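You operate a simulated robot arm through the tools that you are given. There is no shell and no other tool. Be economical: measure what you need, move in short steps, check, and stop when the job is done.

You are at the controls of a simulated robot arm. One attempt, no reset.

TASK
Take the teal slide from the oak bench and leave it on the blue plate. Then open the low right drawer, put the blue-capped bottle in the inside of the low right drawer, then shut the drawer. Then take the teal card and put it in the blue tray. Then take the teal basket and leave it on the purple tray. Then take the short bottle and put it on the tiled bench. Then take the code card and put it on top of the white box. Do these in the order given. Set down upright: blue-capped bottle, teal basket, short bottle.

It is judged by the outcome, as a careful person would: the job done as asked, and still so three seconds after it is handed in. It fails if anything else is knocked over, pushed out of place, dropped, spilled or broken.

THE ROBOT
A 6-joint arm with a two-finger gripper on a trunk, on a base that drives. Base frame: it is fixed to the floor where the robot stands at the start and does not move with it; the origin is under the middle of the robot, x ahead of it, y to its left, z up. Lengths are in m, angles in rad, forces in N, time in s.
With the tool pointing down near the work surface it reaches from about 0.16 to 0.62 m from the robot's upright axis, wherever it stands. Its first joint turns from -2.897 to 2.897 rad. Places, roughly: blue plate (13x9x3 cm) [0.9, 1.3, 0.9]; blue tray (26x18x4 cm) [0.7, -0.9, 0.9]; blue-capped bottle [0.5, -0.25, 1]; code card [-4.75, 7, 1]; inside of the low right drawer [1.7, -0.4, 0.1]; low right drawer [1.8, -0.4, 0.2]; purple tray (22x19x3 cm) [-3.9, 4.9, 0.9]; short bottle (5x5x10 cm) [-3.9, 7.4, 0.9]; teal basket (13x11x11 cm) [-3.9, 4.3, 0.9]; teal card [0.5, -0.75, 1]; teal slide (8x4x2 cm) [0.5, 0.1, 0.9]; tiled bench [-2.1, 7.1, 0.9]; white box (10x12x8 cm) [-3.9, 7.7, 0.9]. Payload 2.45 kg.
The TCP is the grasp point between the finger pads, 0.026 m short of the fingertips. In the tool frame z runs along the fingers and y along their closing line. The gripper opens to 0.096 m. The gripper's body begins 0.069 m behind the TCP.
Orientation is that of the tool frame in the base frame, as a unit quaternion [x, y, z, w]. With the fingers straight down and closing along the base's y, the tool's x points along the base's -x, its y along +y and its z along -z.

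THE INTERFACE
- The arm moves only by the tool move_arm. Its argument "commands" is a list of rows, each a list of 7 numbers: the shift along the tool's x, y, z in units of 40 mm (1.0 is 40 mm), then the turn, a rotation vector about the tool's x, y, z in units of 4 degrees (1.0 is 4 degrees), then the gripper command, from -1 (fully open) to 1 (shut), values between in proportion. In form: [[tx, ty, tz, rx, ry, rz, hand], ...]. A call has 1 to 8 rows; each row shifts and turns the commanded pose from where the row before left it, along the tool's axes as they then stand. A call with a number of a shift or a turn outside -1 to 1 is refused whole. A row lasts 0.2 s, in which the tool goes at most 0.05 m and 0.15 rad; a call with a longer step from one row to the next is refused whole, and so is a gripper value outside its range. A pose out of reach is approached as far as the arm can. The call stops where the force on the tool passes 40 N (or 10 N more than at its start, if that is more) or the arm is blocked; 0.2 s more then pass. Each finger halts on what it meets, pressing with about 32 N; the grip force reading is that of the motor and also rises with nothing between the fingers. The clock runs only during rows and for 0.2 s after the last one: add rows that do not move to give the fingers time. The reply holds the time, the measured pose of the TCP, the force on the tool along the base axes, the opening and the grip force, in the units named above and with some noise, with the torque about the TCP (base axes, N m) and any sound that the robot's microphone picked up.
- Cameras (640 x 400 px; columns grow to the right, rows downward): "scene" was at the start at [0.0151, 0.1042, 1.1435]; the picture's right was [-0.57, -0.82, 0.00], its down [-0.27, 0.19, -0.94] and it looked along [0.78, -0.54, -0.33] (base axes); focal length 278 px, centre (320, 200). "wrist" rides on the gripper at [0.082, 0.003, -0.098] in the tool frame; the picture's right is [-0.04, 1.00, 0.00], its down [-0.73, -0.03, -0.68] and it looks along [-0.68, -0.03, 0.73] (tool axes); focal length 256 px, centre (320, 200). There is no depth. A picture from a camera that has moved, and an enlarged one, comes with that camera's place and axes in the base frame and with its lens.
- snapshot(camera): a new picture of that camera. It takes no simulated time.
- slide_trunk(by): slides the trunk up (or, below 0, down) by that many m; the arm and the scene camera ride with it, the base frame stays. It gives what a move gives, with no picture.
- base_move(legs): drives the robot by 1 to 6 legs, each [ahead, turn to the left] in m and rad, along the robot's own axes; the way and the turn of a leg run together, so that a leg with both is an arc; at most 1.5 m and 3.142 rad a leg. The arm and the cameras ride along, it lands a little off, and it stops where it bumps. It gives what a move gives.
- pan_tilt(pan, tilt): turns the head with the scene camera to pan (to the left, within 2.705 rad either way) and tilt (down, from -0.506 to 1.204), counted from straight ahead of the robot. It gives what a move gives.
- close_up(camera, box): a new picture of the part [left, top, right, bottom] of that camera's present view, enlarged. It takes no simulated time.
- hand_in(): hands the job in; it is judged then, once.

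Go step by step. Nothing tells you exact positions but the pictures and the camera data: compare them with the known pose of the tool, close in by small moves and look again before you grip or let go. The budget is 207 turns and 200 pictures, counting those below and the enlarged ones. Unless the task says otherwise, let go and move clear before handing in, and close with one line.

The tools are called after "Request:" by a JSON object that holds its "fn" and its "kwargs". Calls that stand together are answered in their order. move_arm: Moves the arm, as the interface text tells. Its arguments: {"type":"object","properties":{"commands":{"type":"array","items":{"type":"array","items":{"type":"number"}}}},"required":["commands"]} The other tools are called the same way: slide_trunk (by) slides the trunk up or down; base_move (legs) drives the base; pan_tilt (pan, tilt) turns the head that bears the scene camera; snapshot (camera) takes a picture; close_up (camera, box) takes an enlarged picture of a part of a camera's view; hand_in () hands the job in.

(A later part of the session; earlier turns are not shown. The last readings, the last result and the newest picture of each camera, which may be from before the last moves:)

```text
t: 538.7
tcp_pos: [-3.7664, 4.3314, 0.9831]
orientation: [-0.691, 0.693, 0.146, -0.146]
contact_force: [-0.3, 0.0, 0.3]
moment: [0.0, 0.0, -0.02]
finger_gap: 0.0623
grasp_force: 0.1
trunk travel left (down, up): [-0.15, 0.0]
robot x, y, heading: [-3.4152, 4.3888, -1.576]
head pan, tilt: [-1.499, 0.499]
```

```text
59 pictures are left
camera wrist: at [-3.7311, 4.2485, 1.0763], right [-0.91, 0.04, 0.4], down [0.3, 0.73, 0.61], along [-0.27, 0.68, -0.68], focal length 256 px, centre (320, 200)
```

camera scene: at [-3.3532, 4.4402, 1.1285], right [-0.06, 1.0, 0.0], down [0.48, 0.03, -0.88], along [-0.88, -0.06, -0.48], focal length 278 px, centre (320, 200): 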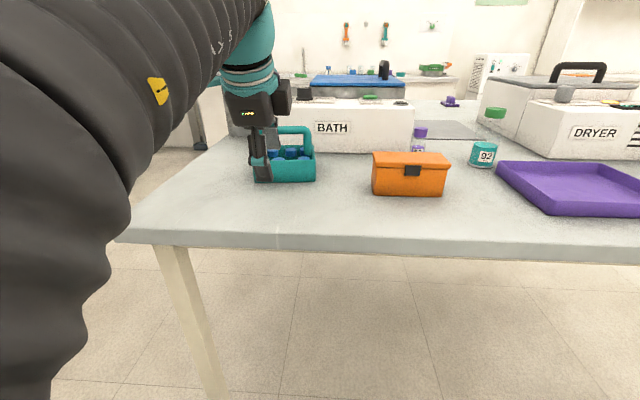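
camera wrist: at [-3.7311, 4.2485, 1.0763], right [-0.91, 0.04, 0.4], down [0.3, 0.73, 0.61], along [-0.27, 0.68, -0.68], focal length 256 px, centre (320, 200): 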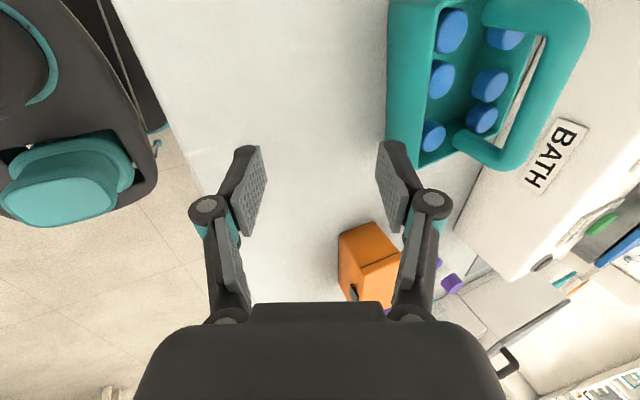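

Triangulating: handle bar at (−3.948, 4.323, 0.971). I'll rise and approach above the bar.

Request:
{"fn": "move_arm", "kwargs": {"commands": [[0.1, 0.25, -0.57, 0, 0, 0, -0.3], [0.1, 0.25, -0.57, 0, 0, 0, -0.3], [0, 0.87, 0.38, 0, 0, 0, -0.3], [0, 0.87, 0.38, 0, 0, 0, -0.3], [0, 0.87, 0.38, 0, 0, 0, -0.3], [0, 0, 0, 0, 0, 0, -0.3]]}}

Request:
{"fn": "snapshot", "kwargs": {"camera": "wrist"}}

```text
t: 540.1
tcp_pos: [-3.8823, 4.3215, 1.0366]
orientation: [-0.69, 0.694, 0.145, -0.145]
contact_force: [0.0, 0.0, -0.5]
moment: [-0.01, 0.0, -0.02]
finger_gap: 0.0626
grasp_force: 0.0
trunk travel left (down, up): [-0.15, 0.0]
robot x, y, heading: [-3.417, 4.3858, -1.584]
head pan, tilt: [-1.499, 0.499]
```

```text
58 pictures are left
camera wrist: at [-3.8457, 4.2401, 1.1293], right [-0.91, 0.04, 0.4], down [0.3, 0.73, 0.61], along [-0.27, 0.68, -0.68], focal length 256 px, centre (320, 200)
```

wrist: 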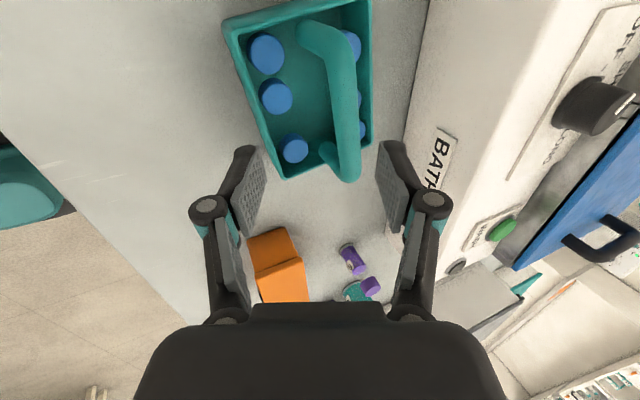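

The basket is turned about 10°; bar centre ≈ (−3.922, 4.32). I'll turn the tool to match, and descend part way.

Request:
{"fn": "move_arm", "kwargs": {"commands": [[0, 0.1, 0, 0, 0.34, -0.76, -0.3], [0, 0.1, 0, 0, 0.34, -0.76, -0.3], [0, 0.05, 0, 0, 0.34, -0.76, -0.3], [0, 0, 0.5, 0, 0, 0, -0.2], [0, 0, 0.5, 0, 0, 0, -0.2], [0, 0, 0, 0, 0, 0, -0.2]]}}

Request:
{"fn": "snapshot", "kwargs": {"camera": "wrist"}}

Request:
{"fn": "close_up", "kwargs": {"camera": "scene", "box": [210, 80, 350, 200]}}

```text
t: 541.5
tcp_pos: [-3.9036, 4.3212, 1.0019]
orientation: [0.748, -0.631, -0.132, 0.158]
contact_force: [0.2, 0.4, 0.0]
moment: [0.02, -0.01, -0.01]
finger_gap: 0.0576
grasp_force: 0.2
trunk travel left (down, up): [-0.15, 0.0]
robot x, y, heading: [-3.4191, 4.3895, -1.581]
head pan, tilt: [-1.499, 0.499]
```

```text
57 pictures are left
camera wrist: at [-3.8543, 4.2464, 1.0949], right [-0.91, -0.11, 0.4], down [0.17, 0.78, 0.61], along [-0.38, 0.62, -0.68], focal length 256 px, centre (320, 200)
```

wrist: 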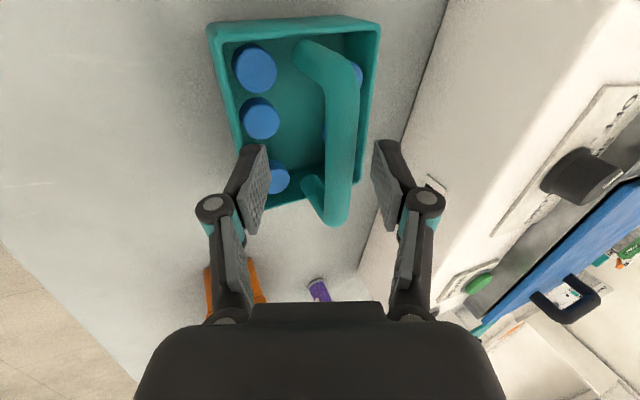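

```text
3.33 times, centred on (280, 140) of scene
camera zoom: at [-3.3531, 4.4402, 1.1285], right [-0.06, 1.0, 0.0], down [0.48, 0.03, -0.88], along [-0.88, -0.06, -0.48], focal length 928 px, centre (453, 400)
```

zoom: 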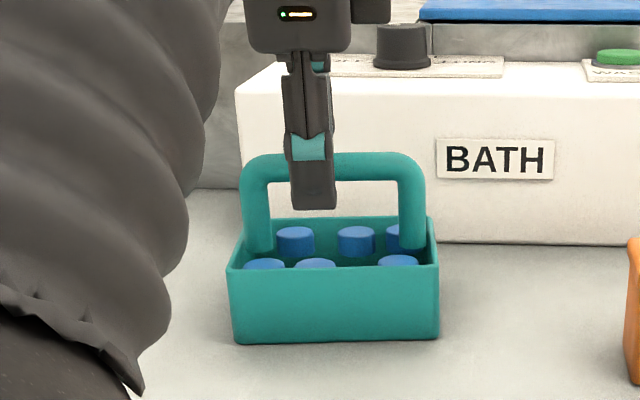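

The gripper is ~1.5 cm left of the handle's middle. Shifting and going down onto the bar.

Request:
{"fn": "move_arm", "kwargs": {"commands": [[-0.4, 0.33, 0, 0, 0, 0, -0.2], [0, 0, 0.4, 0, 0, 0, -0.2], [0, 0, 0.4, 0, 0, 0, -0.2], [0, 0, 0, 0, 0, 0, -0.2]]}}

Request:
{"fn": "snapshot", "kwargs": {"camera": "wrist"}}

Request:
{"fn": "close_up", "kwargs": {"camera": "scene", "box": [210, 80, 350, 200]}}

```text
t: 542.5
tcp_pos: [-3.9328, 4.333, 0.9767]
orientation: [0.748, -0.631, -0.131, 0.159]
contact_force: [-0.4, 0.3, 0.1]
moment: [-0.02, 0.01, 0.0]
finger_gap: 0.0576
grasp_force: 0.0
trunk travel left (down, up): [-0.15, 0.0]
robot x, y, heading: [-3.418, 4.3874, -1.582]
head pan, tilt: [-1.499, 0.499]
```

```text
55 pictures are left
camera wrist: at [-3.8835, 4.258, 1.07], right [-0.91, -0.11, 0.4], down [0.17, 0.78, 0.61], along [-0.38, 0.62, -0.68], focal length 256 px, centre (320, 200)
```

wrist: 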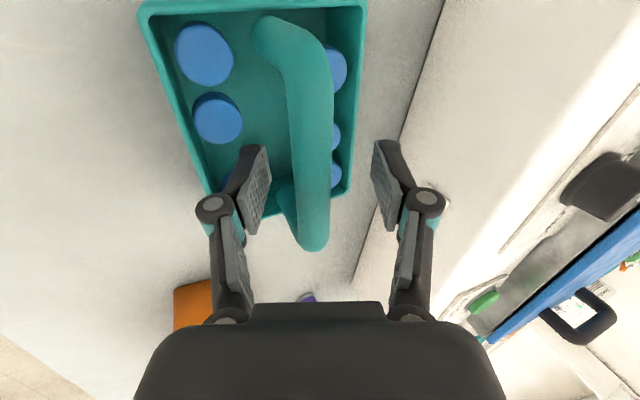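

```text
3.33 times, centred on (280, 140) of scene
camera zoom: at [-3.3531, 4.4402, 1.1285], right [-0.06, 1.0, 0.0], down [0.48, 0.03, -0.88], along [-0.88, -0.06, -0.48], focal length 928 px, centre (453, 400)
```

zoom: 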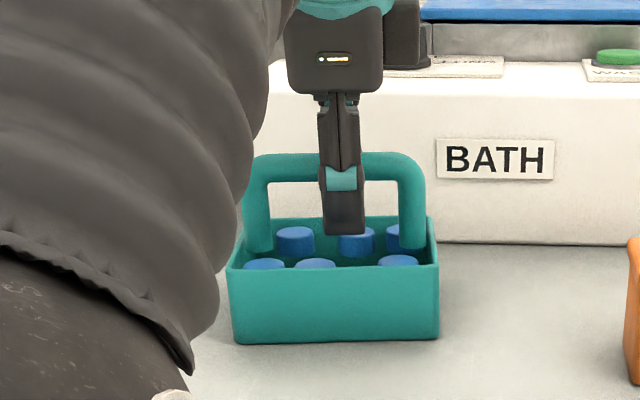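

Bar is centred between the fingers. Closing on the handle.

Request:
{"fn": "move_arm", "kwargs": {"commands": [[0, -0.05, 0.1, 0, 0, 0, 0.2], [0, 0, 0, 0, 0, 0, 0.6], [0, 0, 0, 0, 0, 0, 1], [0, 0, 0, 0, 0, 0, 1]]}}

Request:
{"fn": "snapshot", "kwargs": {"camera": "wrist"}}

```text
t: 543.5
tcp_pos: [-3.9316, 4.3329, 0.9714]
orientation: [0.747, -0.632, -0.132, 0.159]
contact_force: [-0.8, -0.8, 0.7]
moment: [-0.3, -0.08, -0.14]
finger_gap: 0.0159
grasp_force: 32.4
trunk travel left (down, up): [-0.15, 0.0]
robot x, y, heading: [-3.4204, 4.388, -1.576]
head pan, tilt: [-1.499, 0.499]
```

```text
53 pictures are left
camera wrist: at [-3.8833, 4.2583, 1.0656], right [-0.91, -0.11, 0.4], down [0.17, 0.78, 0.61], along [-0.38, 0.62, -0.69], focal length 256 px, centre (320, 200)
```

wrist: 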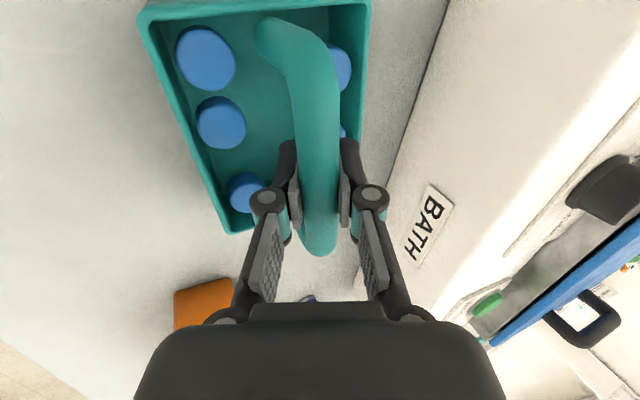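

Gripped the handle. Lifting slowly.

Request:
{"fn": "move_arm", "kwargs": {"commands": [[0, 0.1, -0.23, 0, 0, 0, 1], [0, 0.15, -0.35, 0, 0, 0, 1], [0, 0.15, -0.35, 0, 0, 0, 1], [0, 0.15, -0.35, 0, 0, 0, 1], [0, 0, 0, 0, 0, 0, 1]]}}

Request:
{"fn": "close_up", "kwargs": {"camera": "scene", "box": [190, 60, 370, 200]}}

```text
t: 544.7
tcp_pos: [-3.9329, 4.3306, 1.0272]
orientation: [0.748, -0.631, -0.132, 0.158]
contact_force: [0.1, 0.1, -3.1]
moment: [0.02, 0.02, -0.02]
finger_gap: 0.0161
grasp_force: 32.3
trunk travel left (down, up): [-0.15, 0.0]
robot x, y, heading: [-3.4206, 4.3845, -1.582]
head pan, tilt: [-1.499, 0.499]
```

```text
2.86 times, centred on (280, 130) of scene
camera zoom: at [-3.3533, 4.4402, 1.1285], right [-0.06, 1.0, 0.0], down [0.48, 0.03, -0.88], along [-0.88, -0.06, -0.48], focal length 795 px, centre (434, 400)
```

zoom: 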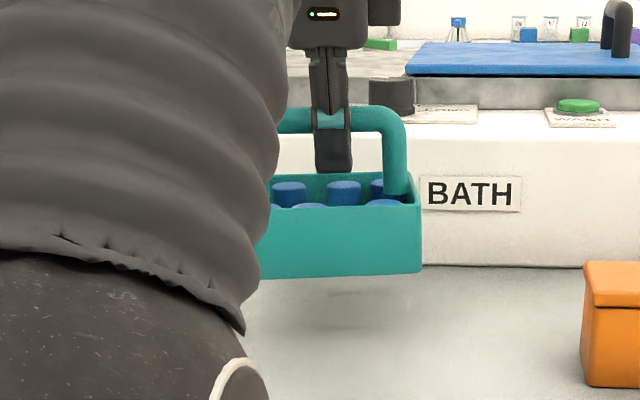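

Basket lifted cleanly and level. Retracting it toward me to clear the orange box, then reversing 0.57 m to the purple tray.

Request:
{"fn": "move_arm", "kwargs": {"commands": [[0.15, -0.8, -0.43, 0, 0, 0, 1], [0.15, -0.8, -0.43, 0, 0, 0, 1], [0.15, -0.8, -0.43, 0, 0, 0, 1], [0.15, -0.8, -0.43, 0, 0, 0, 1], [0.15, -0.8, -0.43, 0, 0, 0, 1], [0, 0, 0, 0, 0, 0, 1]]}}

Request:
{"fn": "snapshot", "kwargs": {"camera": "scene"}}

```text
t: 546.1
tcp_pos: [-3.7484, 4.3333, 1.0439]
orientation: [0.748, -0.631, -0.131, 0.158]
contact_force: [0.2, 0.5, -2.9]
moment: [0.04, 0.0, 0.01]
finger_gap: 0.0158
grasp_force: 32.1
trunk travel left (down, up): [-0.15, 0.0]
robot x, y, heading: [-3.4201, 4.3853, -1.578]
head pan, tilt: [-1.499, 0.499]
```

```text
51 pictures are left
camera scene: at [-3.3531, 4.4402, 1.1285], right [-0.06, 1.0, 0.0], down [0.48, 0.03, -0.88], along [-0.88, -0.06, -0.48], focal length 278 px, centre (320, 200)
```

scene: 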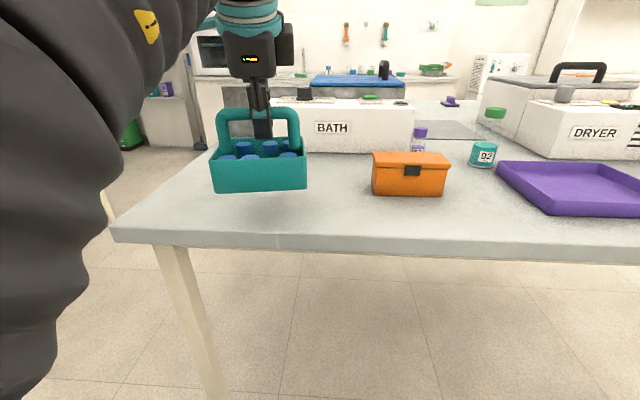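

Request:
{"fn": "base_move", "kwargs": {"legs": [[-0.55, 0]]}}

Request:
{"fn": "snapshot", "kwargs": {"camera": "scene"}}

Request:
{"fn": "snapshot", "kwargs": {"camera": "wrist"}}

```text
t: 549.3
tcp_pos: [-3.7435, 4.8921, 1.0431]
orientation: [0.748, -0.631, -0.132, 0.158]
contact_force: [-0.2, -0.2, -2.7]
moment: [0.0, 0.03, -0.01]
finger_gap: 0.0158
grasp_force: 31.9
trunk travel left (down, up): [-0.15, 0.0]
robot x, y, heading: [-3.4136, 4.9444, -1.583]
head pan, tilt: [-1.499, 0.499]
```

```text
50 pictures are left
camera scene: at [-3.3481, 4.9988, 1.1285], right [-0.06, 1.0, 0.0], down [0.48, 0.03, -0.88], along [-0.88, -0.05, -0.48], focal length 278 px, centre (320, 200)
```

scene: 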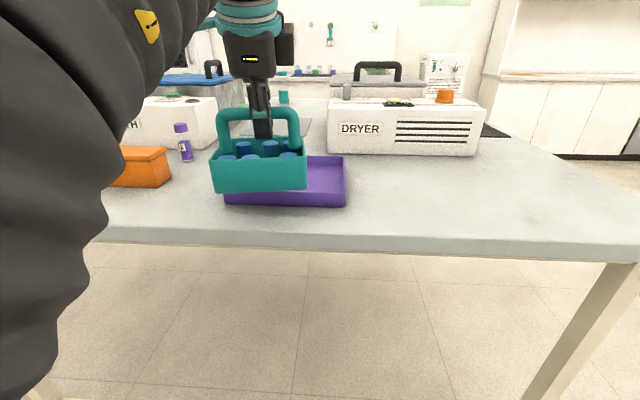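

```text
49 pictures are left
camera wrist: at [-3.6946, 4.8175, 1.136], right [-0.91, -0.11, 0.4], down [0.17, 0.78, 0.61], along [-0.38, 0.62, -0.68], focal length 256 px, centre (320, 200)
```

wrist: 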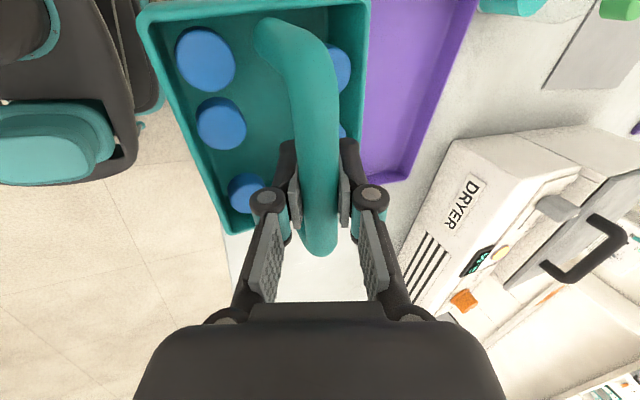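

Tray centre ≈ (−3.887, 4.908). Extending the basket over it.

Request:
{"fn": "move_arm", "kwargs": {"commands": [[-0.25, 0.79, 0.35, 0, 0, 0, 1], [-0.25, 0.79, 0.35, 0, 0, 0, 1], [-0.25, 0.79, 0.35, 0, 0, 0, 1], [-0.25, 0.79, 0.35, 0, 0, 0, 1], [0, 0, 0, 0, 0, 0, 1]]}}

Request:
{"fn": "snapshot", "kwargs": {"camera": "scene"}}

Request:
{"fn": "snapshot", "kwargs": {"camera": "wrist"}}

```text
t: 550.5
tcp_pos: [-3.8873, 4.9081, 1.0425]
orientation: [0.748, -0.631, -0.131, 0.158]
contact_force: [0.1, -0.9, -2.7]
moment: [0.01, -0.01, -0.02]
finger_gap: 0.0157
grasp_force: 32.2
trunk travel left (down, up): [-0.15, 0.0]
robot x, y, heading: [-3.4128, 4.9455, -1.58]
head pan, tilt: [-1.499, 0.499]
```

```text
48 pictures are left
camera scene: at [-3.3483, 4.9988, 1.1285], right [-0.06, 1.0, 0.0], down [0.48, 0.03, -0.88], along [-0.88, -0.05, -0.48], focal length 278 px, centre (320, 200)
```

scene: 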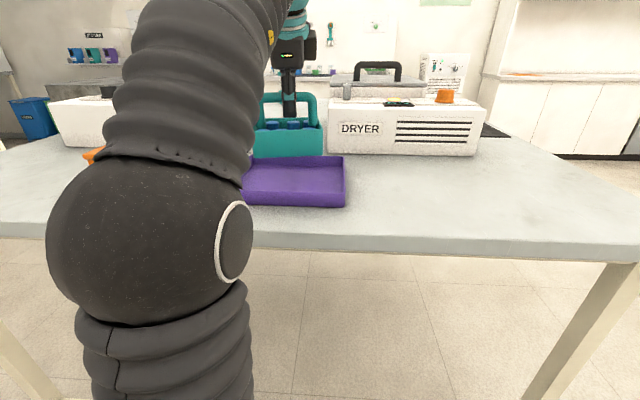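

```text
47 pictures are left
camera wrist: at [-3.8377, 4.8329, 1.1364], right [-0.91, -0.11, 0.4], down [0.17, 0.78, 0.61], along [-0.38, 0.62, -0.69], focal length 256 px, centre (320, 200)
```

wrist: 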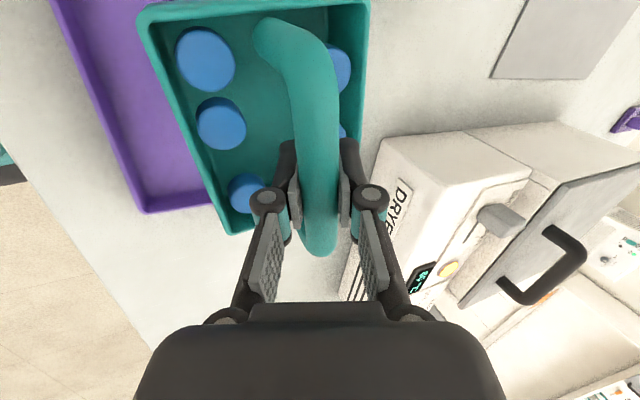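

Measured basket footprint is well within the tray. Lowering.

Request:
{"fn": "move_arm", "kwargs": {"commands": [[0, -0.2, 0.46, 0, 0, 0, 1], [0, -0.2, 0.46, 0, 0, 0, 1], [0, -0.1, 0.23, 0, 0, 0, 1], [0, -0.06, 0.14, 0, 0, 0, 1], [0, 0, 0, 0, 0, 0, 1]]}}

```text
t: 551.7
tcp_pos: [-3.8871, 4.9085, 0.9888]
orientation: [0.747, -0.632, -0.132, 0.159]
contact_force: [0.8, -0.1, -2.2]
moment: [-0.04, -0.04, 0.0]
finger_gap: 0.0157
grasp_force: 32.0
trunk travel left (down, up): [-0.15, 0.0]
robot x, y, heading: [-3.4113, 4.9443, -1.579]
head pan, tilt: [-1.499, 0.499]
```

Request:
{"fn": "move_arm", "kwargs": {"commands": [[0, -0.05, 0.11, 0, 0, 0, 1], [0, -0.04, 0.09, 0, 0, 0, 1], [0, 0, 0, 0, 0, 0, 1]]}}

```text
t: 552.5
tcp_pos: [-3.888, 4.909, 0.9791]
orientation: [0.748, -0.631, -0.132, 0.158]
contact_force: [-0.1, 1.1, -3.0]
moment: [0.01, 0.02, 0.0]
finger_gap: 0.0159
grasp_force: 32.0
trunk travel left (down, up): [-0.15, 0.0]
robot x, y, heading: [-3.4128, 4.9441, -1.581]
head pan, tilt: [-1.499, 0.499]
```

Request:
{"fn": "move_arm", "kwargs": {"commands": [[0, -0.03, 0.06, 0, 0, 0, 1], [0, -0.03, 0.06, 0, 0, 0, 1], [0, 0, 0, 0, 0, 0, 1]]}}

```text
t: 553.3
tcp_pos: [-3.8869, 4.9085, 0.9733]
orientation: [0.748, -0.631, -0.133, 0.159]
contact_force: [-8.9, 0.8, 24.9]
moment: [0.02, -0.11, 0.0]
finger_gap: 0.0172
grasp_force: 32.0
trunk travel left (down, up): [-0.15, 0.0]
robot x, y, heading: [-3.417, 4.9422, -1.579]
head pan, tilt: [-1.499, 0.499]
```

The basket rests on the tray. Opening a little and backing off along the tool axis.

Request:
{"fn": "move_arm", "kwargs": {"commands": [[0, 0.02, -0.05, 0, 0, 0, 0.5], [0, 0, 0, 0, 0, 0, 0], [0, 0, 0, 0, 0, 0, -0.1], [0, 0, -0.5, 0, 0, 0, -0.1], [0, 0, -0.7, 0, 0, 0, -0.1], [0, 0, -0.4, 0, 0, 0, -0.1], [0, 0, 0, 0, 0, 0, -0.1]]}}

Request:
{"fn": "snapshot", "kwargs": {"camera": "wrist"}}

Request:
{"fn": "snapshot", "kwargs": {"camera": "scene"}}

```text
t: 554.9
tcp_pos: [-3.8617, 4.912, 1.0332]
orientation: [0.747, -0.632, -0.132, 0.159]
contact_force: [-0.1, -0.1, -0.1]
moment: [-0.01, 0.0, -0.01]
finger_gap: 0.0528
grasp_force: 0.1
trunk travel left (down, up): [-0.15, 0.0]
robot x, y, heading: [-3.416, 4.943, -1.579]
head pan, tilt: [-1.499, 0.499]
```

```text
46 pictures are left
camera wrist: at [-3.8122, 4.8371, 1.1264], right [-0.91, -0.11, 0.4], down [0.17, 0.78, 0.61], along [-0.38, 0.62, -0.68], focal length 256 px, centre (320, 200)
```

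wrist: 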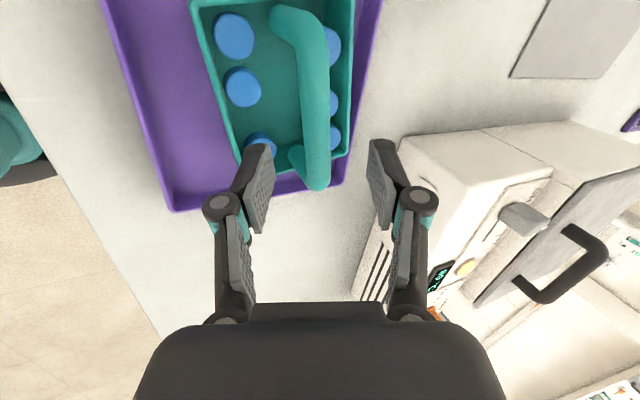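

```text
45 pictures are left
camera scene: at [-3.3481, 4.9988, 1.1285], right [-0.06, 1.0, 0.0], down [0.48, 0.03, -0.88], along [-0.88, -0.05, -0.48], focal length 278 px, centre (320, 200)
```

scene: 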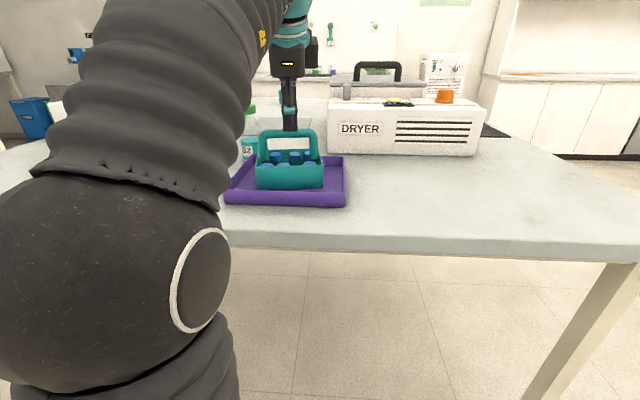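

Let me zoom to verify the basket sits flat within the tray.

Request:
{"fn": "close_up", "kwargs": {"camera": "scene", "box": [215, 115, 365, 215]}}

Request:
{"fn": "close_up", "kwargs": {"camera": "wrist", "box": [100, 0, 400, 220]}}

```text
4.00 times, centred on (290, 165) of scene
camera zoom: at [-3.3481, 4.9988, 1.1285], right [-0.06, 1.0, 0.0], down [0.48, 0.03, -0.88], along [-0.88, -0.05, -0.48], focal length 1114 px, centre (440, 340)
```

zoom: 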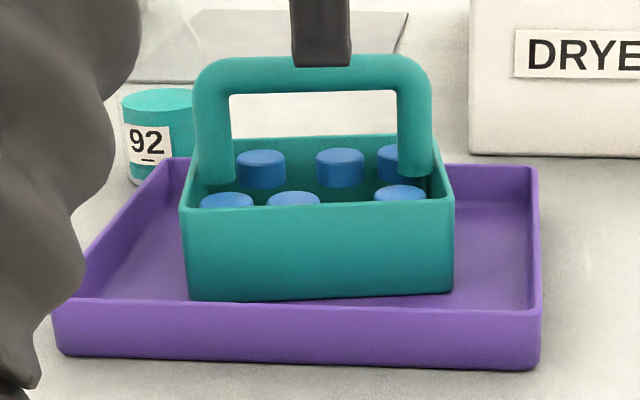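

```text
1.82 times, centred on (250, 110) of wrist
camera zoom: at [-3.8122, 4.8371, 1.1264], right [-0.91, -0.11, 0.4], down [0.17, 0.78, 0.61], along [-0.38, 0.62, -0.68], focal length 465 px, centre (447, 364)
```

zoom: 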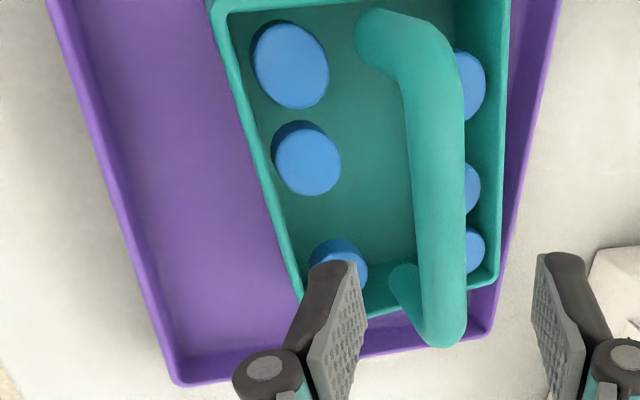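

The basket is upright and flat in the tray. Retracting, leveling the tool and swinging forward; then I'll look north for the short bottle.

Request:
{"fn": "move_arm", "kwargs": {"commands": [[0.14, -0.73, -0.32, 0, 0, 0, -0.1], [0.14, -0.73, -0.32, 0, 0, 0, -0.1], [0.14, -0.73, -0.32, 1, 0, 0, -0.1], [0, 0, 0, 1, 0, 0, -0.3], [0, 0, 0, 1, 0, 0, -0.3], [0, 0, 0.3, 1, 0, 0, -0.3], [0, 0, 0.3, 1, 0, 0, -0.3], [0, 0, 0.3, 0.9, 0, 0, -0.3]]}}

Request:
{"fn": "move_arm", "kwargs": {"commands": [[0.63, -0.02, 0, 0, 0, -1, -0.3], [0.63, -0.02, 0, 0, 0, -1, -0.3], [0.63, -0.02, 0, 0, 0, -1, -0.3], [0.63, -0.02, 0, 0, 0, -1, -0.3], [0.63, -0.02, 0, 0, 0, -1, -0.3], [0.63, -0.02, 0, 0, 0, -1, -0.3], [0.63, -0.02, 0, 0, 0, -1, -0.3], [0.63, -0.02, 0, 0, 0, -1, -0.3]]}}

Request:
{"fn": "move_arm", "kwargs": {"commands": [[0.63, -0.02, 0, 0, 0, -1, -0.3], [0.63, -0.02, 0, 0, 0, -1, -0.3], [0.63, -0.02, 0, 0, 0, -1, -0.3], [0.63, -0.02, 0, 0, 0, -1, -0.3], [0.63, -0.02, 0, 0, 0, -1, -0.3], [0.63, -0.02, 0, 0, 0, -1, -0.3], [0.63, -0.02, 0, 0, 0, -1, -0.3], [0.63, -0.02, 0, 0, 0, -1, -0.3]]}}

Request:
{"fn": "pan_tilt", "kwargs": {"pan": 2.6, "tilt": 0.25}}

Request:
{"fn": "snapshot", "kwargs": {"camera": "scene"}}

```text
t: 556.7
tcp_pos: [-3.7703, 4.9125, 0.9965]
orientation: [0.764, -0.645, 0.001, 0.002]
contact_force: [1.0, -0.1, -0.2]
moment: [-0.01, 0.02, -0.01]
finger_gap: 0.0624
grasp_force: 0.1
trunk travel left (down, up): [-0.15, 0.0]
robot x, y, heading: [-3.4154, 4.9464, -1.582]
head pan, tilt: [-1.499, 0.499]
```

```text
t: 558.5
tcp_pos: [-3.6828, 4.7329, 0.9979]
orientation: [0.912, -0.409, 0.0, 0.002]
contact_force: [0.3, 0.1, 0.9]
moment: [0.01, -0.01, -0.01]
finger_gap: 0.0624
grasp_force: 0.0
trunk travel left (down, up): [-0.15, 0.0]
robot x, y, heading: [-3.412, 4.9437, -1.584]
head pan, tilt: [-1.499, 0.499]
```

```text
t: 560.3
tcp_pos: [-3.5144, 4.6232, 0.9978]
orientation: [0.99, -0.141, -0.001, 0.0]
contact_force: [-0.1, -0.6, 0.6]
moment: [0.01, 0.0, -0.04]
finger_gap: 0.0628
grasp_force: 0.1
trunk travel left (down, up): [-0.15, 0.0]
robot x, y, heading: [-3.415, 4.946, -1.577]
head pan, tilt: [-1.499, 0.499]
```

```text
t: 563.7
tcp_pos: [-3.5155, 4.624, 0.9959]
orientation: [0.99, -0.142, -0.001, 0.002]
contact_force: [-0.5, 0.0, 0.2]
moment: [-0.03, 0.01, -0.04]
finger_gap: 0.0625
grasp_force: 0.1
trunk travel left (down, up): [-0.15, 0.0]
robot x, y, heading: [-3.4132, 4.9487, -1.584]
head pan, tilt: [2.601, 0.25]
```

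```text
42 pictures are left
camera scene: at [-3.2083, 5.084, 1.1516], right [0.85, -0.52, 0.0], down [-0.13, -0.21, -0.97], along [0.51, 0.83, -0.25], focal length 278 px, centre (320, 200)
```

scene: 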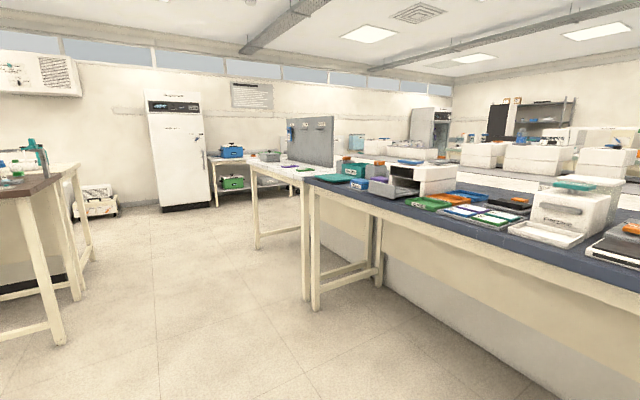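

The dark table (edge x≈−3.7, y 6.9–8.1) holds the short bottle; the tiled bench is across the corridor (edge x≈−2.4, y 6.6–7.8). I'll reverse north to stand beside the short bottle.

Request:
{"fn": "base_move", "kwargs": {"legs": [[-1.5, 0], [-0.9, 0]]}}

Request:
{"fn": "pan_tilt", "kwargs": {"pan": -1.5, "tilt": 0.45}}

Request:
{"fn": "snapshot", "kwargs": {"camera": "scene"}}

```text
t: 575.7
tcp_pos: [-3.4829, 7.0861, 0.9968]
orientation: [0.989, -0.148, -0.001, 0.002]
contact_force: [0.8, -0.7, -0.2]
moment: [-0.01, 0.02, 0.03]
finger_gap: 0.0624
grasp_force: 0.1
trunk travel left (down, up): [-0.15, 0.0]
robot x, y, heading: [-3.3777, 7.4104, -1.587]
head pan, tilt: [2.601, 0.25]
```

```text
t: 579.0
tcp_pos: [-3.4836, 7.0862, 0.9962]
orientation: [0.989, -0.147, -0.002, 0.001]
contact_force: [-1.2, 0.2, -0.7]
moment: [0.0, -0.01, -0.02]
finger_gap: 0.0626
grasp_force: 0.1
trunk travel left (down, up): [-0.15, 0.0]
robot x, y, heading: [-3.3788, 7.4115, -1.593]
head pan, tilt: [-1.499, 0.45]
```

```text
41 pictures are left
camera scene: at [-3.3121, 7.4599, 1.133], right [-0.05, 1.0, 0.0], down [0.43, 0.02, -0.9], along [-0.9, -0.05, -0.44], focal length 278 px, centre (320, 200)
```

scene: 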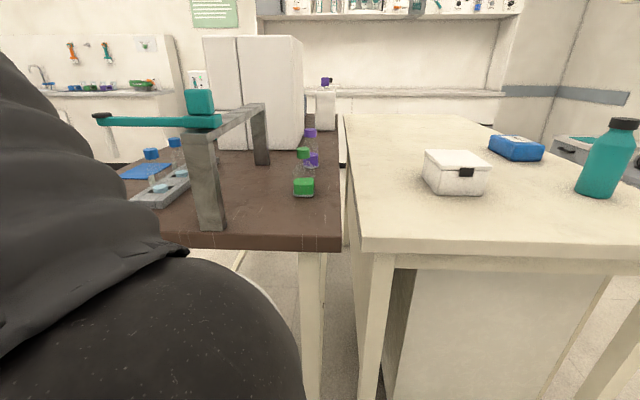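

Candidate short bottle: the green-capped one at pixel (304,175). Zooming in to check.

Request:
{"fn": "close_up", "kwargs": {"camera": "scene", "box": [190, 100, 360, 240]}}

```text
2.86 times, centred on (275, 170) of scene
camera zoom: at [-3.3121, 7.4599, 1.133], right [-0.05, 1.0, 0.0], down [0.43, 0.02, -0.9], along [-0.9, -0.05, -0.44], focal length 795 px, centre (449, 286)
```

zoom: 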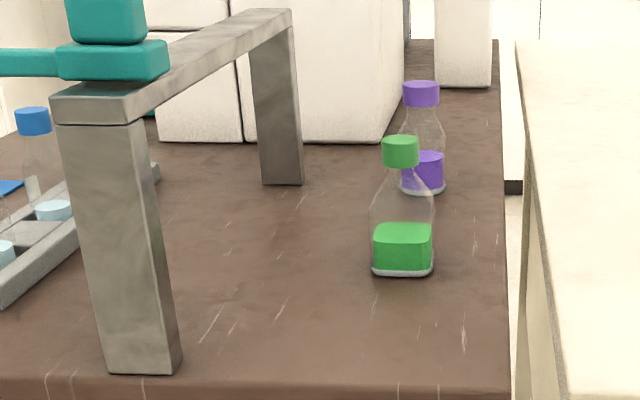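

The green one at (−3.87, 7.39) matches the given spot. A tall grey frame stands at y≈7.25, so I'll reverse a bit farther north to swing the arm, then come forward.

Request:
{"fn": "base_move", "kwargs": {"legs": [[-0.34, 0]]}}

Request:
{"fn": "move_arm", "kwargs": {"commands": [[-0.9, -0.32, 0, 0, 0, 0, -0.3], [-0.9, -0.32, 0, 0, 0, 0, -0.3], [-0.9, -0.32, 0, 0, 0, 0, -0.3], [-0.9, -0.32, 0, 0, 0, 0, -0.3], [-0.9, -0.32, 0, 0, 0, 0, -0.3]]}}

Request:
{"fn": "move_arm", "kwargs": {"commands": [[-0.64, -0.9, 0, 0, 0, 0, -0.3], [-0.64, -0.9, 0, 0, 0, 0, -0.3], [-0.64, -0.9, 0, 0, 0, 0, -0.3], [-0.64, -0.9, 0, 0, 0, 0, -0.3], [0, 0, 0, 0, 0, -1, -0.3], [0, 0, 0, 0, 0, -1, -0.3], [0, 0, 0, 0, 0, -1, -0.3], [0, 0, 0, 0, 0, -1, -0.3]]}}

```text
t: 581.3
tcp_pos: [-3.4761, 7.4301, 0.9963]
orientation: [0.989, -0.148, 0.0, 0.002]
contact_force: [0.3, 0.4, -0.4]
moment: [0.0, 0.0, 0.02]
finger_gap: 0.0621
grasp_force: 0.1
trunk travel left (down, up): [-0.15, 0.0]
robot x, y, heading: [-3.3692, 7.7539, -1.59]
head pan, tilt: [-1.499, 0.45]
```

```text
t: 582.5
tcp_pos: [-3.6292, 7.542, 0.9966]
orientation: [0.989, -0.147, -0.001, 0.001]
contact_force: [-0.3, 0.6, 0.2]
moment: [0.01, 0.05, -0.02]
finger_gap: 0.0622
grasp_force: 0.0
trunk travel left (down, up): [-0.15, 0.0]
robot x, y, heading: [-3.3676, 7.7502, -1.595]
head pan, tilt: [-1.499, 0.45]
```

```text
t: 584.3
tcp_pos: [-3.6845, 7.7131, 0.9968]
orientation: [1.0, -0.009, -0.001, 0.002]
contact_force: [-0.3, -0.1, 0.5]
moment: [0.0, 0.01, -0.02]
finger_gap: 0.0624
grasp_force: 0.0
trunk travel left (down, up): [-0.15, 0.0]
robot x, y, heading: [-3.3686, 7.7517, -1.596]
head pan, tilt: [-1.499, 0.45]
```

Now forward 0.31 m so the gripper faces the bottle.

Request:
{"fn": "base_move", "kwargs": {"legs": [[0.31, 0]]}}

Request:
{"fn": "snapshot", "kwargs": {"camera": "scene"}}

Request:
{"fn": "snapshot", "kwargs": {"camera": "wrist"}}

```text
t: 586.4
tcp_pos: [-3.6905, 7.404, 0.9952]
orientation: [1.0, -0.007, -0.001, 0.002]
contact_force: [0.5, -0.3, 0.4]
moment: [-0.02, -0.03, 0.01]
finger_gap: 0.0625
grasp_force: 0.1
trunk travel left (down, up): [-0.15, 0.0]
robot x, y, heading: [-3.3737, 7.4432, -1.585]
head pan, tilt: [-1.499, 0.45]
```

```text
39 pictures are left
camera scene: at [-3.3113, 7.4965, 1.133], right [-0.05, 1.0, 0.0], down [0.43, 0.02, -0.9], along [-0.9, -0.05, -0.44], focal length 278 px, centre (320, 200)
```

scene: 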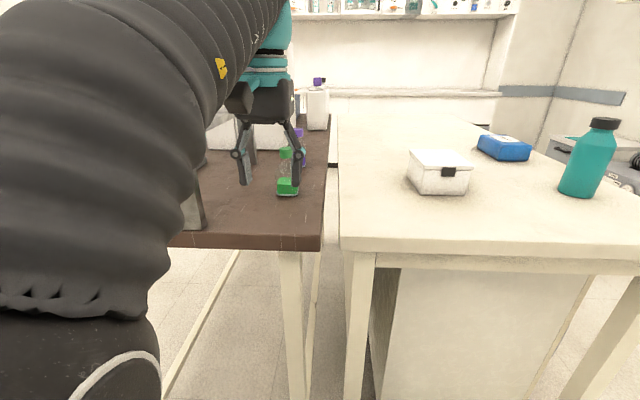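

```text
38 pictures are left
camera wrist: at [-3.6094, 7.399, 1.0958], right [-0.06, -1.0, 0.0], down [-0.73, 0.04, 0.68], along [-0.68, 0.04, -0.73], focal length 256 px, centre (320, 200)
```

wrist: 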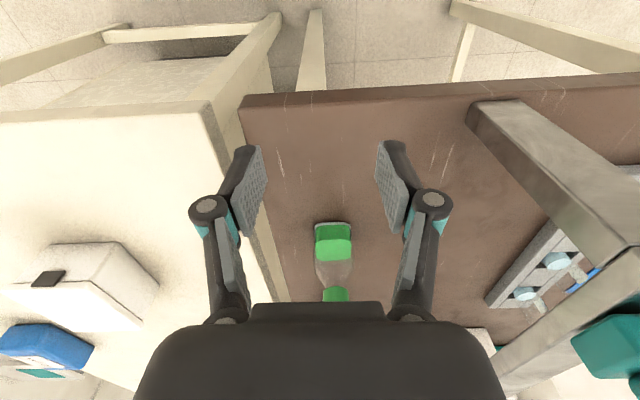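

Bottle confirmed at (−3.868, 7.396). Advancing with the fingers straddling it in y.

Request:
{"fn": "move_arm", "kwargs": {"commands": [[-0.9, 0.05, 0.2, 0, 0, 0, -0.3], [-0.9, 0.05, 0.2, 0, 0, 0, -0.3], [-0.9, 0.05, 0.2, 0, 0, 0, -0.3], [-0.9, 0.05, 0.2, 0, 0, 0, -0.3], [-0.5, 0.03, 0.1, 0, 0, 0, -0.3], [0, 0, 0, 0, 0, 0, -0.3]]}}

Request:
{"fn": "snapshot", "kwargs": {"camera": "wrist"}}

Request:
{"fn": "close_up", "kwargs": {"camera": "scene", "box": [200, 90, 360, 220]}}

```text
t: 587.8
tcp_pos: [-3.8564, 7.3982, 0.9607]
orientation: [1.0, -0.008, -0.001, 0.002]
contact_force: [0.0, 0.8, 0.1]
moment: [0.01, 0.0, -0.02]
finger_gap: 0.0627
grasp_force: 0.1
trunk travel left (down, up): [-0.15, 0.0]
robot x, y, heading: [-3.3763, 7.4487, -1.593]
head pan, tilt: [-1.499, 0.45]
```

```text
37 pictures are left
camera wrist: at [-3.7744, 7.3929, 1.0601], right [-0.06, -1.0, 0.0], down [-0.73, 0.04, 0.68], along [-0.68, 0.04, -0.73], focal length 256 px, centre (320, 200)
```

wrist: 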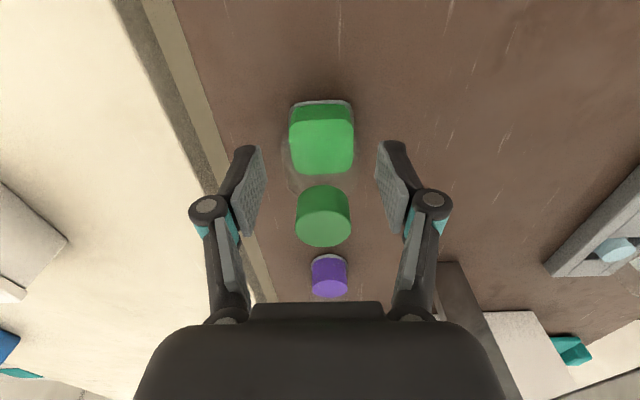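

```text
3.08 times, centred on (280, 155) of scene
camera zoom: at [-3.3114, 7.4965, 1.133], right [-0.05, 1.0, 0.0], down [0.43, 0.02, -0.9], along [-0.9, -0.05, -0.44], focal length 857 px, centre (443, 338)
```

zoom: 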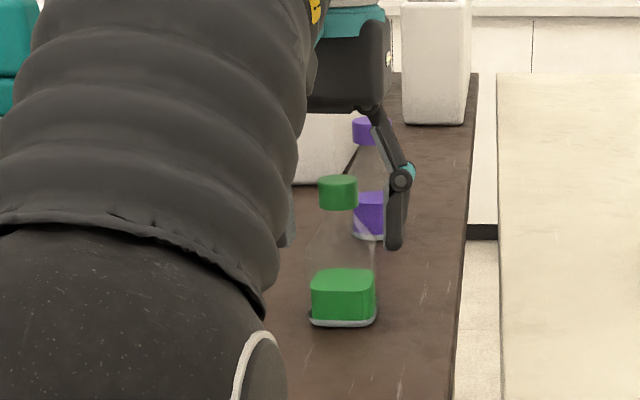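

Cap is 1.5 cm ahead at the right height. Advancing and gripping the cap.

Request:
{"fn": "move_arm", "kwargs": {"commands": [[-0.37, 0.04, 0, 0, 0, 0, -0.3], [0, 0, 0, 0, 0, 0, 0.1], [0, 0, 0, 0, 0, 0, 0.6], [0, 0, 0, 0, 0, 0, 1], [0, 0, 0, 0, 0, 0, 1]]}}

Request:
{"fn": "snapshot", "kwargs": {"camera": "wrist"}}

```text
t: 589.0
tcp_pos: [-3.8694, 7.3974, 0.9606]
orientation: [1.0, -0.009, 0.0, 0.002]
contact_force: [-0.3, -0.1, -0.4]
moment: [0.0, 0.01, -0.02]
finger_gap: 0.0474
grasp_force: 32.4
trunk travel left (down, up): [-0.15, 0.0]
robot x, y, heading: [-3.3748, 7.4458, -1.589]
head pan, tilt: [-1.499, 0.45]
```

```text
35 pictures are left
camera wrist: at [-3.7883, 7.3917, 1.0611], right [-0.06, -1.0, 0.0], down [-0.73, 0.04, 0.68], along [-0.68, 0.04, -0.73], focal length 256 px, centre (320, 200)
```

wrist: 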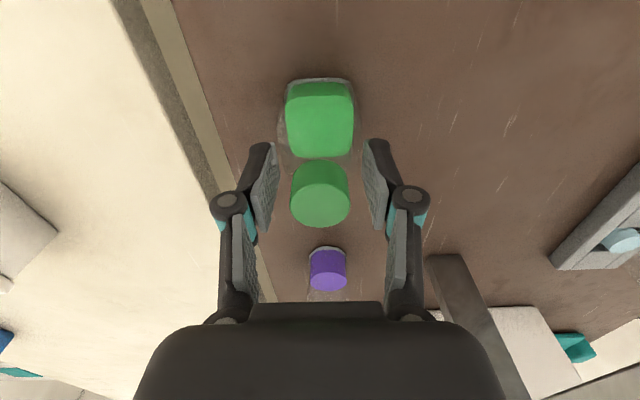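

The fingers hold the bottle (47 mm, matching its width). Lifting.

Request:
{"fn": "move_arm", "kwargs": {"commands": [[0, 0, -0.3, 0, 0, 0, 1], [0, 0, -0.5, 0, 0, 0, 1], [0, 0, 0, 0, 0, 0, 1]]}}

Request:
{"fn": "close_up", "kwargs": {"camera": "scene", "box": [200, 90, 360, 220]}}

```text
t: 589.8
tcp_pos: [-3.8648, 7.3946, 0.9818]
orientation: [1.0, -0.009, -0.003, 0.003]
contact_force: [1.3, 0.0, -1.3]
moment: [0.01, 0.01, 0.03]
finger_gap: 0.0473
grasp_force: 32.0
out of reach, approached as far as the arm can: row 2
trunk travel left (down, up): [-0.15, 0.0]
robot x, y, heading: [-3.3798, 7.4475, -1.589]
head pan, tilt: [-1.499, 0.45]
```

```text
3.08 times, centred on (280, 155) of scene
camera zoom: at [-3.3114, 7.4965, 1.133], right [-0.05, 1.0, 0.0], down [0.43, 0.02, -0.9], along [-0.9, -0.05, -0.44], focal length 857 px, centre (443, 338)
```

zoom: 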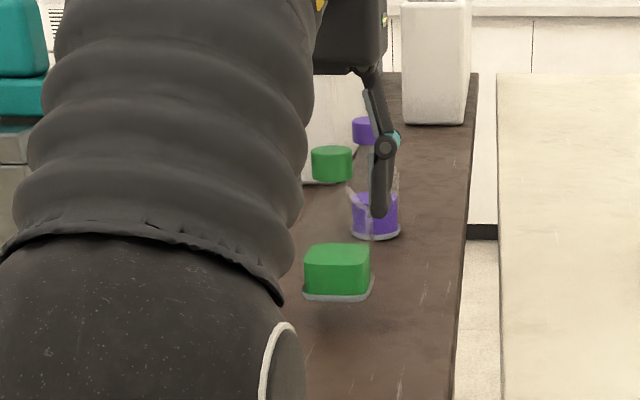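

Bottle is lifted. Retracting it, then manoeuvring out north-east and around so the tiled bench ends up on my right.

Request:
{"fn": "move_arm", "kwargs": {"commands": [[0.8, 0, -0.1, 0, 0, 0, 1], [0.9, 0, -0.2, 0, 0, 0, 1], [0.9, 0, -0.2, 0, 0, 0, 1], [0.9, 0, -0.2, 0, 0, 0, 1], [0.9, 0, -0.1, 0, 0, 0, 1]]}}

Request:
{"fn": "base_move", "kwargs": {"legs": [[-0.1, 0], [0, -0.45], [-0.5, 0], [0, -2.0]]}}

Request:
{"fn": "pan_tilt", "kwargs": {"pan": -1.9, "tilt": 0.4}}

Request:
{"fn": "snapshot", "kwargs": {"camera": "scene"}}

```text
t: 591.0
tcp_pos: [-3.687, 7.3919, 1.0112]
orientation: [1.0, -0.007, -0.002, 0.002]
contact_force: [-0.7, -0.1, -1.3]
moment: [-0.02, -0.06, 0.0]
finger_gap: 0.0471
grasp_force: 32.0
trunk travel left (down, up): [-0.15, 0.0]
robot x, y, heading: [-3.3745, 7.4461, -1.592]
head pan, tilt: [-1.499, 0.45]
```

```text
t: 600.7
tcp_pos: [-2.956, 8.2231, 1.012]
orientation: [-0.339, 0.941, 0.003, 0.001]
contact_force: [-0.2, 0.0, -0.5]
moment: [0.03, 0.01, -0.03]
finger_gap: 0.0469
grasp_force: 32.1
trunk travel left (down, up): [-0.15, 0.0]
robot x, y, heading: [-3.1592, 7.9832, 2.259]
head pan, tilt: [-1.499, 0.45]
```

```text
t: 601.5
tcp_pos: [-2.9562, 8.2225, 1.0123]
orientation: [-0.339, 0.941, 0.002, 0.001]
contact_force: [-0.2, 1.3, -0.7]
moment: [-0.01, -0.01, -0.01]
finger_gap: 0.0473
grasp_force: 32.0
trunk travel left (down, up): [-0.15, 0.0]
robot x, y, heading: [-3.1586, 7.9816, 2.255]
head pan, tilt: [-1.901, 0.4]
```

```text
33 pictures are left
camera scene: at [-3.1566, 7.867, 1.1376], right [0.35, -0.94, 0.0], down [-0.36, -0.14, -0.92], along [0.86, 0.32, -0.39], focal length 278 px, centre (320, 200)
```

scene: 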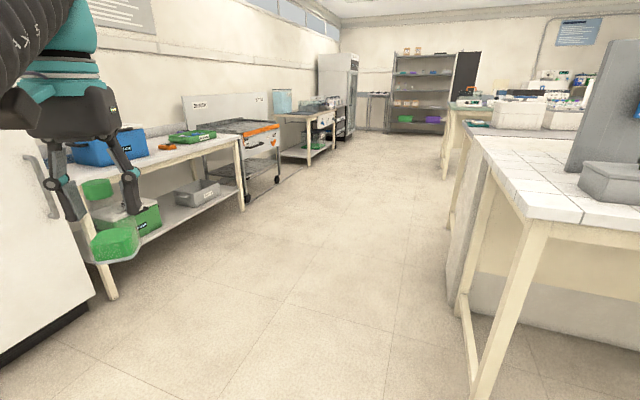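

The tiled bench's north edge is at y≈7.64 (x −2.54…−1.54), with clear tiles along it. I'll turn to face east so the bench is on my right and drive to x≈−2.35.

Request:
{"fn": "base_move", "kwargs": {"legs": [[0, -2.32], [0.72, 0], [0, 0.06]]}}

Request:
{"fn": "pan_tilt", "kwargs": {"pan": -1.4, "tilt": 0.55}}

Request:
{"fn": "snapshot", "kwargs": {"camera": "scene"}}

Request:
{"fn": "snapshot", "kwargs": {"camera": "wrist"}}

```text
t: 611.5
tcp_pos: [-2.3885, 7.6031, 1.0121]
orientation: [0.719, 0.695, 0.001, 0.003]
contact_force: [0.7, 0.0, -0.7]
moment: [-0.03, 0.02, -0.01]
finger_gap: 0.0474
grasp_force: 31.9
trunk travel left (down, up): [-0.15, 0.0]
robot x, y, heading: [-2.4333, 7.9129, -0.039]
head pan, tilt: [-1.901, 0.4]
```

```text
t: 612.4
tcp_pos: [-2.3876, 7.6054, 1.0115]
orientation: [0.718, 0.696, 0.0, 0.003]
contact_force: [-0.3, 1.2, -0.4]
moment: [-0.03, 0.0, -0.02]
finger_gap: 0.0475
grasp_force: 32.2
trunk travel left (down, up): [-0.15, 0.0]
robot x, y, heading: [-2.4392, 7.9171, -0.036]
head pan, tilt: [-1.4, 0.55]
```

```text
32 pictures are left
camera scene: at [-2.4796, 7.986, 1.1239], right [-0.99, -0.13, 0.0], down [-0.07, 0.52, -0.85], along [0.11, -0.85, -0.52], focal length 278 px, centre (320, 200)
```

scene: 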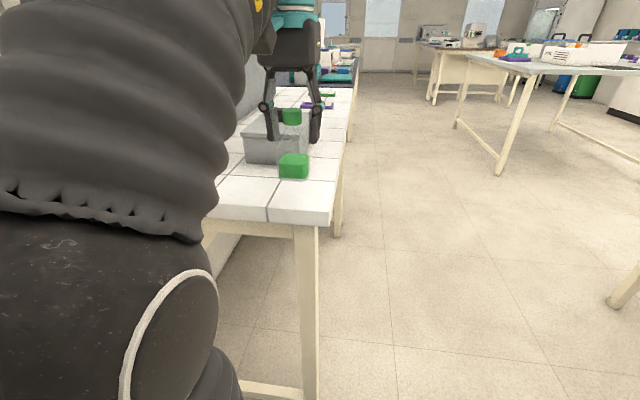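

```text
31 pictures are left
camera wrist: at [-2.3828, 7.6852, 1.1109], right [1.0, -0.07, 0.0], down [-0.06, -0.73, 0.68], along [-0.05, -0.68, -0.73], focal length 256 px, centre (320, 200)
```

wrist: 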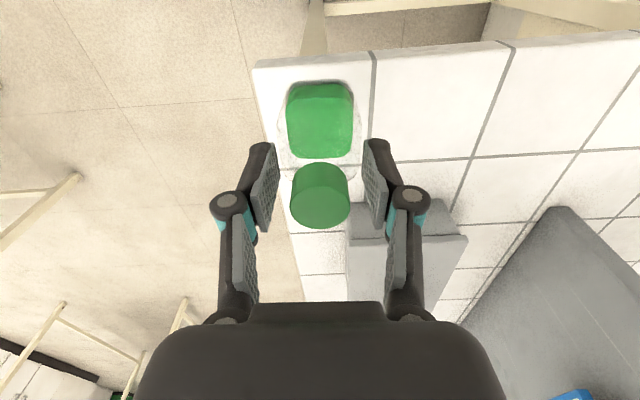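

Bench corner is at (−2.44, 7.626); a grey box stands south of y 7.51. I'll place the bottle at about (−2.25, 7.56) on clear tiles.

Request:
{"fn": "move_arm", "kwargs": {"commands": [[-0.25, 0.87, 0, 0, 0, 0, 1], [-0.25, 0.87, 0, 0, 0, 0, 1], [-0.25, 0.87, 0, 0, 0, 0, 1], [-0.25, 0.87, 0, 0, 0, 0, 1], [0, 0, 0.4, 0, 0, 0, 1], [0, 0, 0.3, 0, 0, 0, 1], [0, 0, 0, 0, 0, 0, 1]]}}

Request:
{"fn": "snapshot", "kwargs": {"camera": "wrist"}}

Request:
{"fn": "snapshot", "kwargs": {"camera": "scene"}}

```text
t: 614.0
tcp_pos: [-2.2493, 7.5589, 0.9848]
orientation: [0.718, 0.696, 0.001, 0.002]
contact_force: [-0.3, 0.2, 0.0]
moment: [0.0, -0.02, 0.01]
finger_gap: 0.0472
grasp_force: 32.5
trunk travel left (down, up): [-0.15, 0.0]
robot x, y, heading: [-2.432, 7.913, -0.036]
head pan, tilt: [-1.4, 0.55]
```

```text
30 pictures are left
camera wrist: at [-2.245, 7.6404, 1.0841], right [1.0, -0.07, 0.0], down [-0.06, -0.73, 0.68], along [-0.05, -0.68, -0.73], focal length 256 px, centre (320, 200)
```

wrist: 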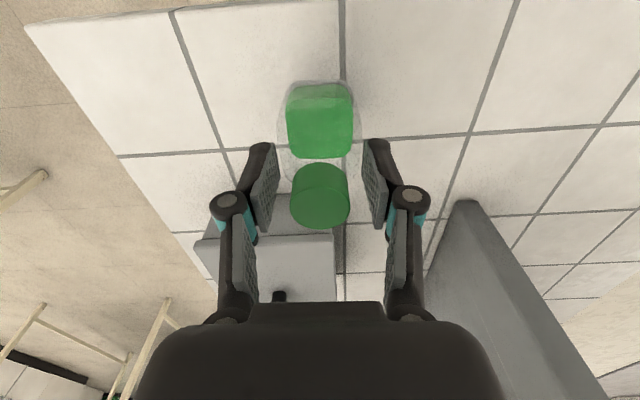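

```text
29 pictures are left
camera scene: at [-2.4795, 7.986, 1.1239], right [-0.99, -0.13, 0.0], down [-0.07, 0.52, -0.85], along [0.11, -0.84, -0.52], focal length 278 px, centre (320, 200)
```

scene: 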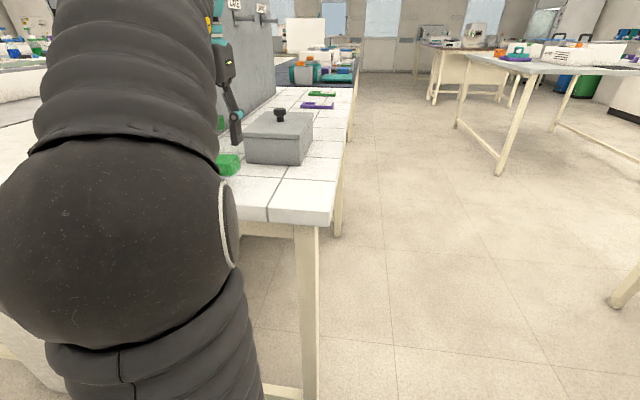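

Clear of the grey box by ~7 cm. Lowering to contact.

Request:
{"fn": "move_arm", "kwargs": {"commands": [[0, 0, 0.2, 0, 0, 0, 1], [0, 0, 0.12, 0, 0, 0, 1], [0, 0, 0, 0, 0, 0, 1]]}}

```text
t: 614.8
tcp_pos: [-2.2495, 7.5588, 0.9733]
orientation: [0.718, 0.696, 0.001, 0.002]
contact_force: [-0.2, 0.3, -0.4]
moment: [0.03, 0.0, 0.0]
finger_gap: 0.0471
grasp_force: 32.0
trunk travel left (down, up): [-0.15, 0.0]
robot x, y, heading: [-2.4354, 7.9177, -0.036]
head pan, tilt: [-1.4, 0.55]
```

Request:
{"fn": "move_arm", "kwargs": {"commands": [[0, 0, 0.1, 0, 0, 0, 1], [0, 0, 0.1, 0, 0, 0, 1], [0, 0, 0, 0, 0, 0, 1]]}}

```text
t: 615.6
tcp_pos: [-2.2497, 7.5582, 0.9639]
orientation: [0.718, 0.696, 0.001, 0.004]
contact_force: [-0.6, -0.4, -0.7]
moment: [0.03, 0.0, 0.03]
finger_gap: 0.0472
grasp_force: 32.2
trunk travel left (down, up): [-0.15, 0.0]
robot x, y, heading: [-2.4356, 7.915, -0.032]
head pan, tilt: [-1.4, 0.55]
```

Request:
{"fn": "move_arm", "kwargs": {"commands": [[0, 0, 0.07, 0, 0, 0, 1], [0, 0, 0.07, 0, 0, 0, 1], [0, 0, 0, 0, 0, 0, 1]]}}

```text
t: 616.4
tcp_pos: [-2.2497, 7.5597, 0.9604]
orientation: [0.718, 0.696, -0.001, 0.003]
contact_force: [3.5, -2.6, 20.8]
moment: [-0.14, -0.09, -0.02]
finger_gap: 0.0472
grasp_force: 32.1
trunk travel left (down, up): [-0.15, 0.0]
robot x, y, heading: [-2.4368, 7.9149, -0.034]
head pan, tilt: [-1.4, 0.55]
```

On the tiles. Opening and backing straight out along +y.

Request:
{"fn": "move_arm", "kwargs": {"commands": [[0, 0, -0.03, 0, 0, 0, 0.3], [0, 0, 0, 0, 0, 0, -0.3], [0, 0, 0, 0, 0, 0, -0.5], [0.5, 0, 0, 0, 0, 0, -0.5], [0.7, 0, 0, 0, 0, 0, -0.5], [0.7, 0, -0.5, 0, 0, 0, -0.5]]}}

Request:
{"fn": "snapshot", "kwargs": {"camera": "wrist"}}

```text
t: 617.8
tcp_pos: [-2.2479, 7.6371, 0.9775]
orientation: [0.718, 0.696, 0.0, 0.002]
contact_force: [-0.6, -0.8, -0.4]
moment: [0.04, 0.02, 0.03]
finger_gap: 0.072
grasp_force: 0.1
trunk travel left (down, up): [-0.15, 0.0]
robot x, y, heading: [-2.4348, 7.9187, -0.035]
head pan, tilt: [-1.4, 0.55]
```

```text
28 pictures are left
camera wrist: at [-2.2435, 7.7179, 1.0777], right [1.0, -0.07, 0.0], down [-0.06, -0.73, 0.68], along [-0.05, -0.68, -0.73], focal length 256 px, centre (320, 200)
```

wrist: 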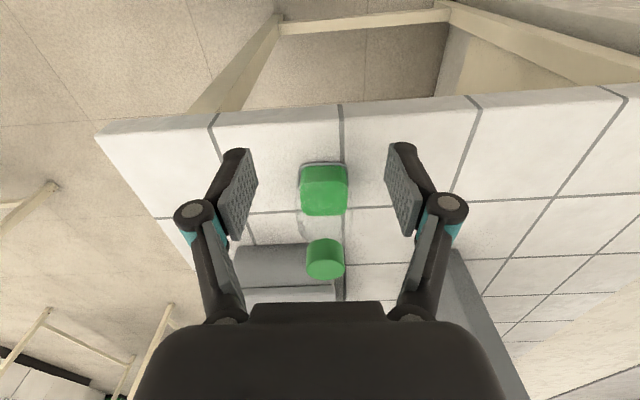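

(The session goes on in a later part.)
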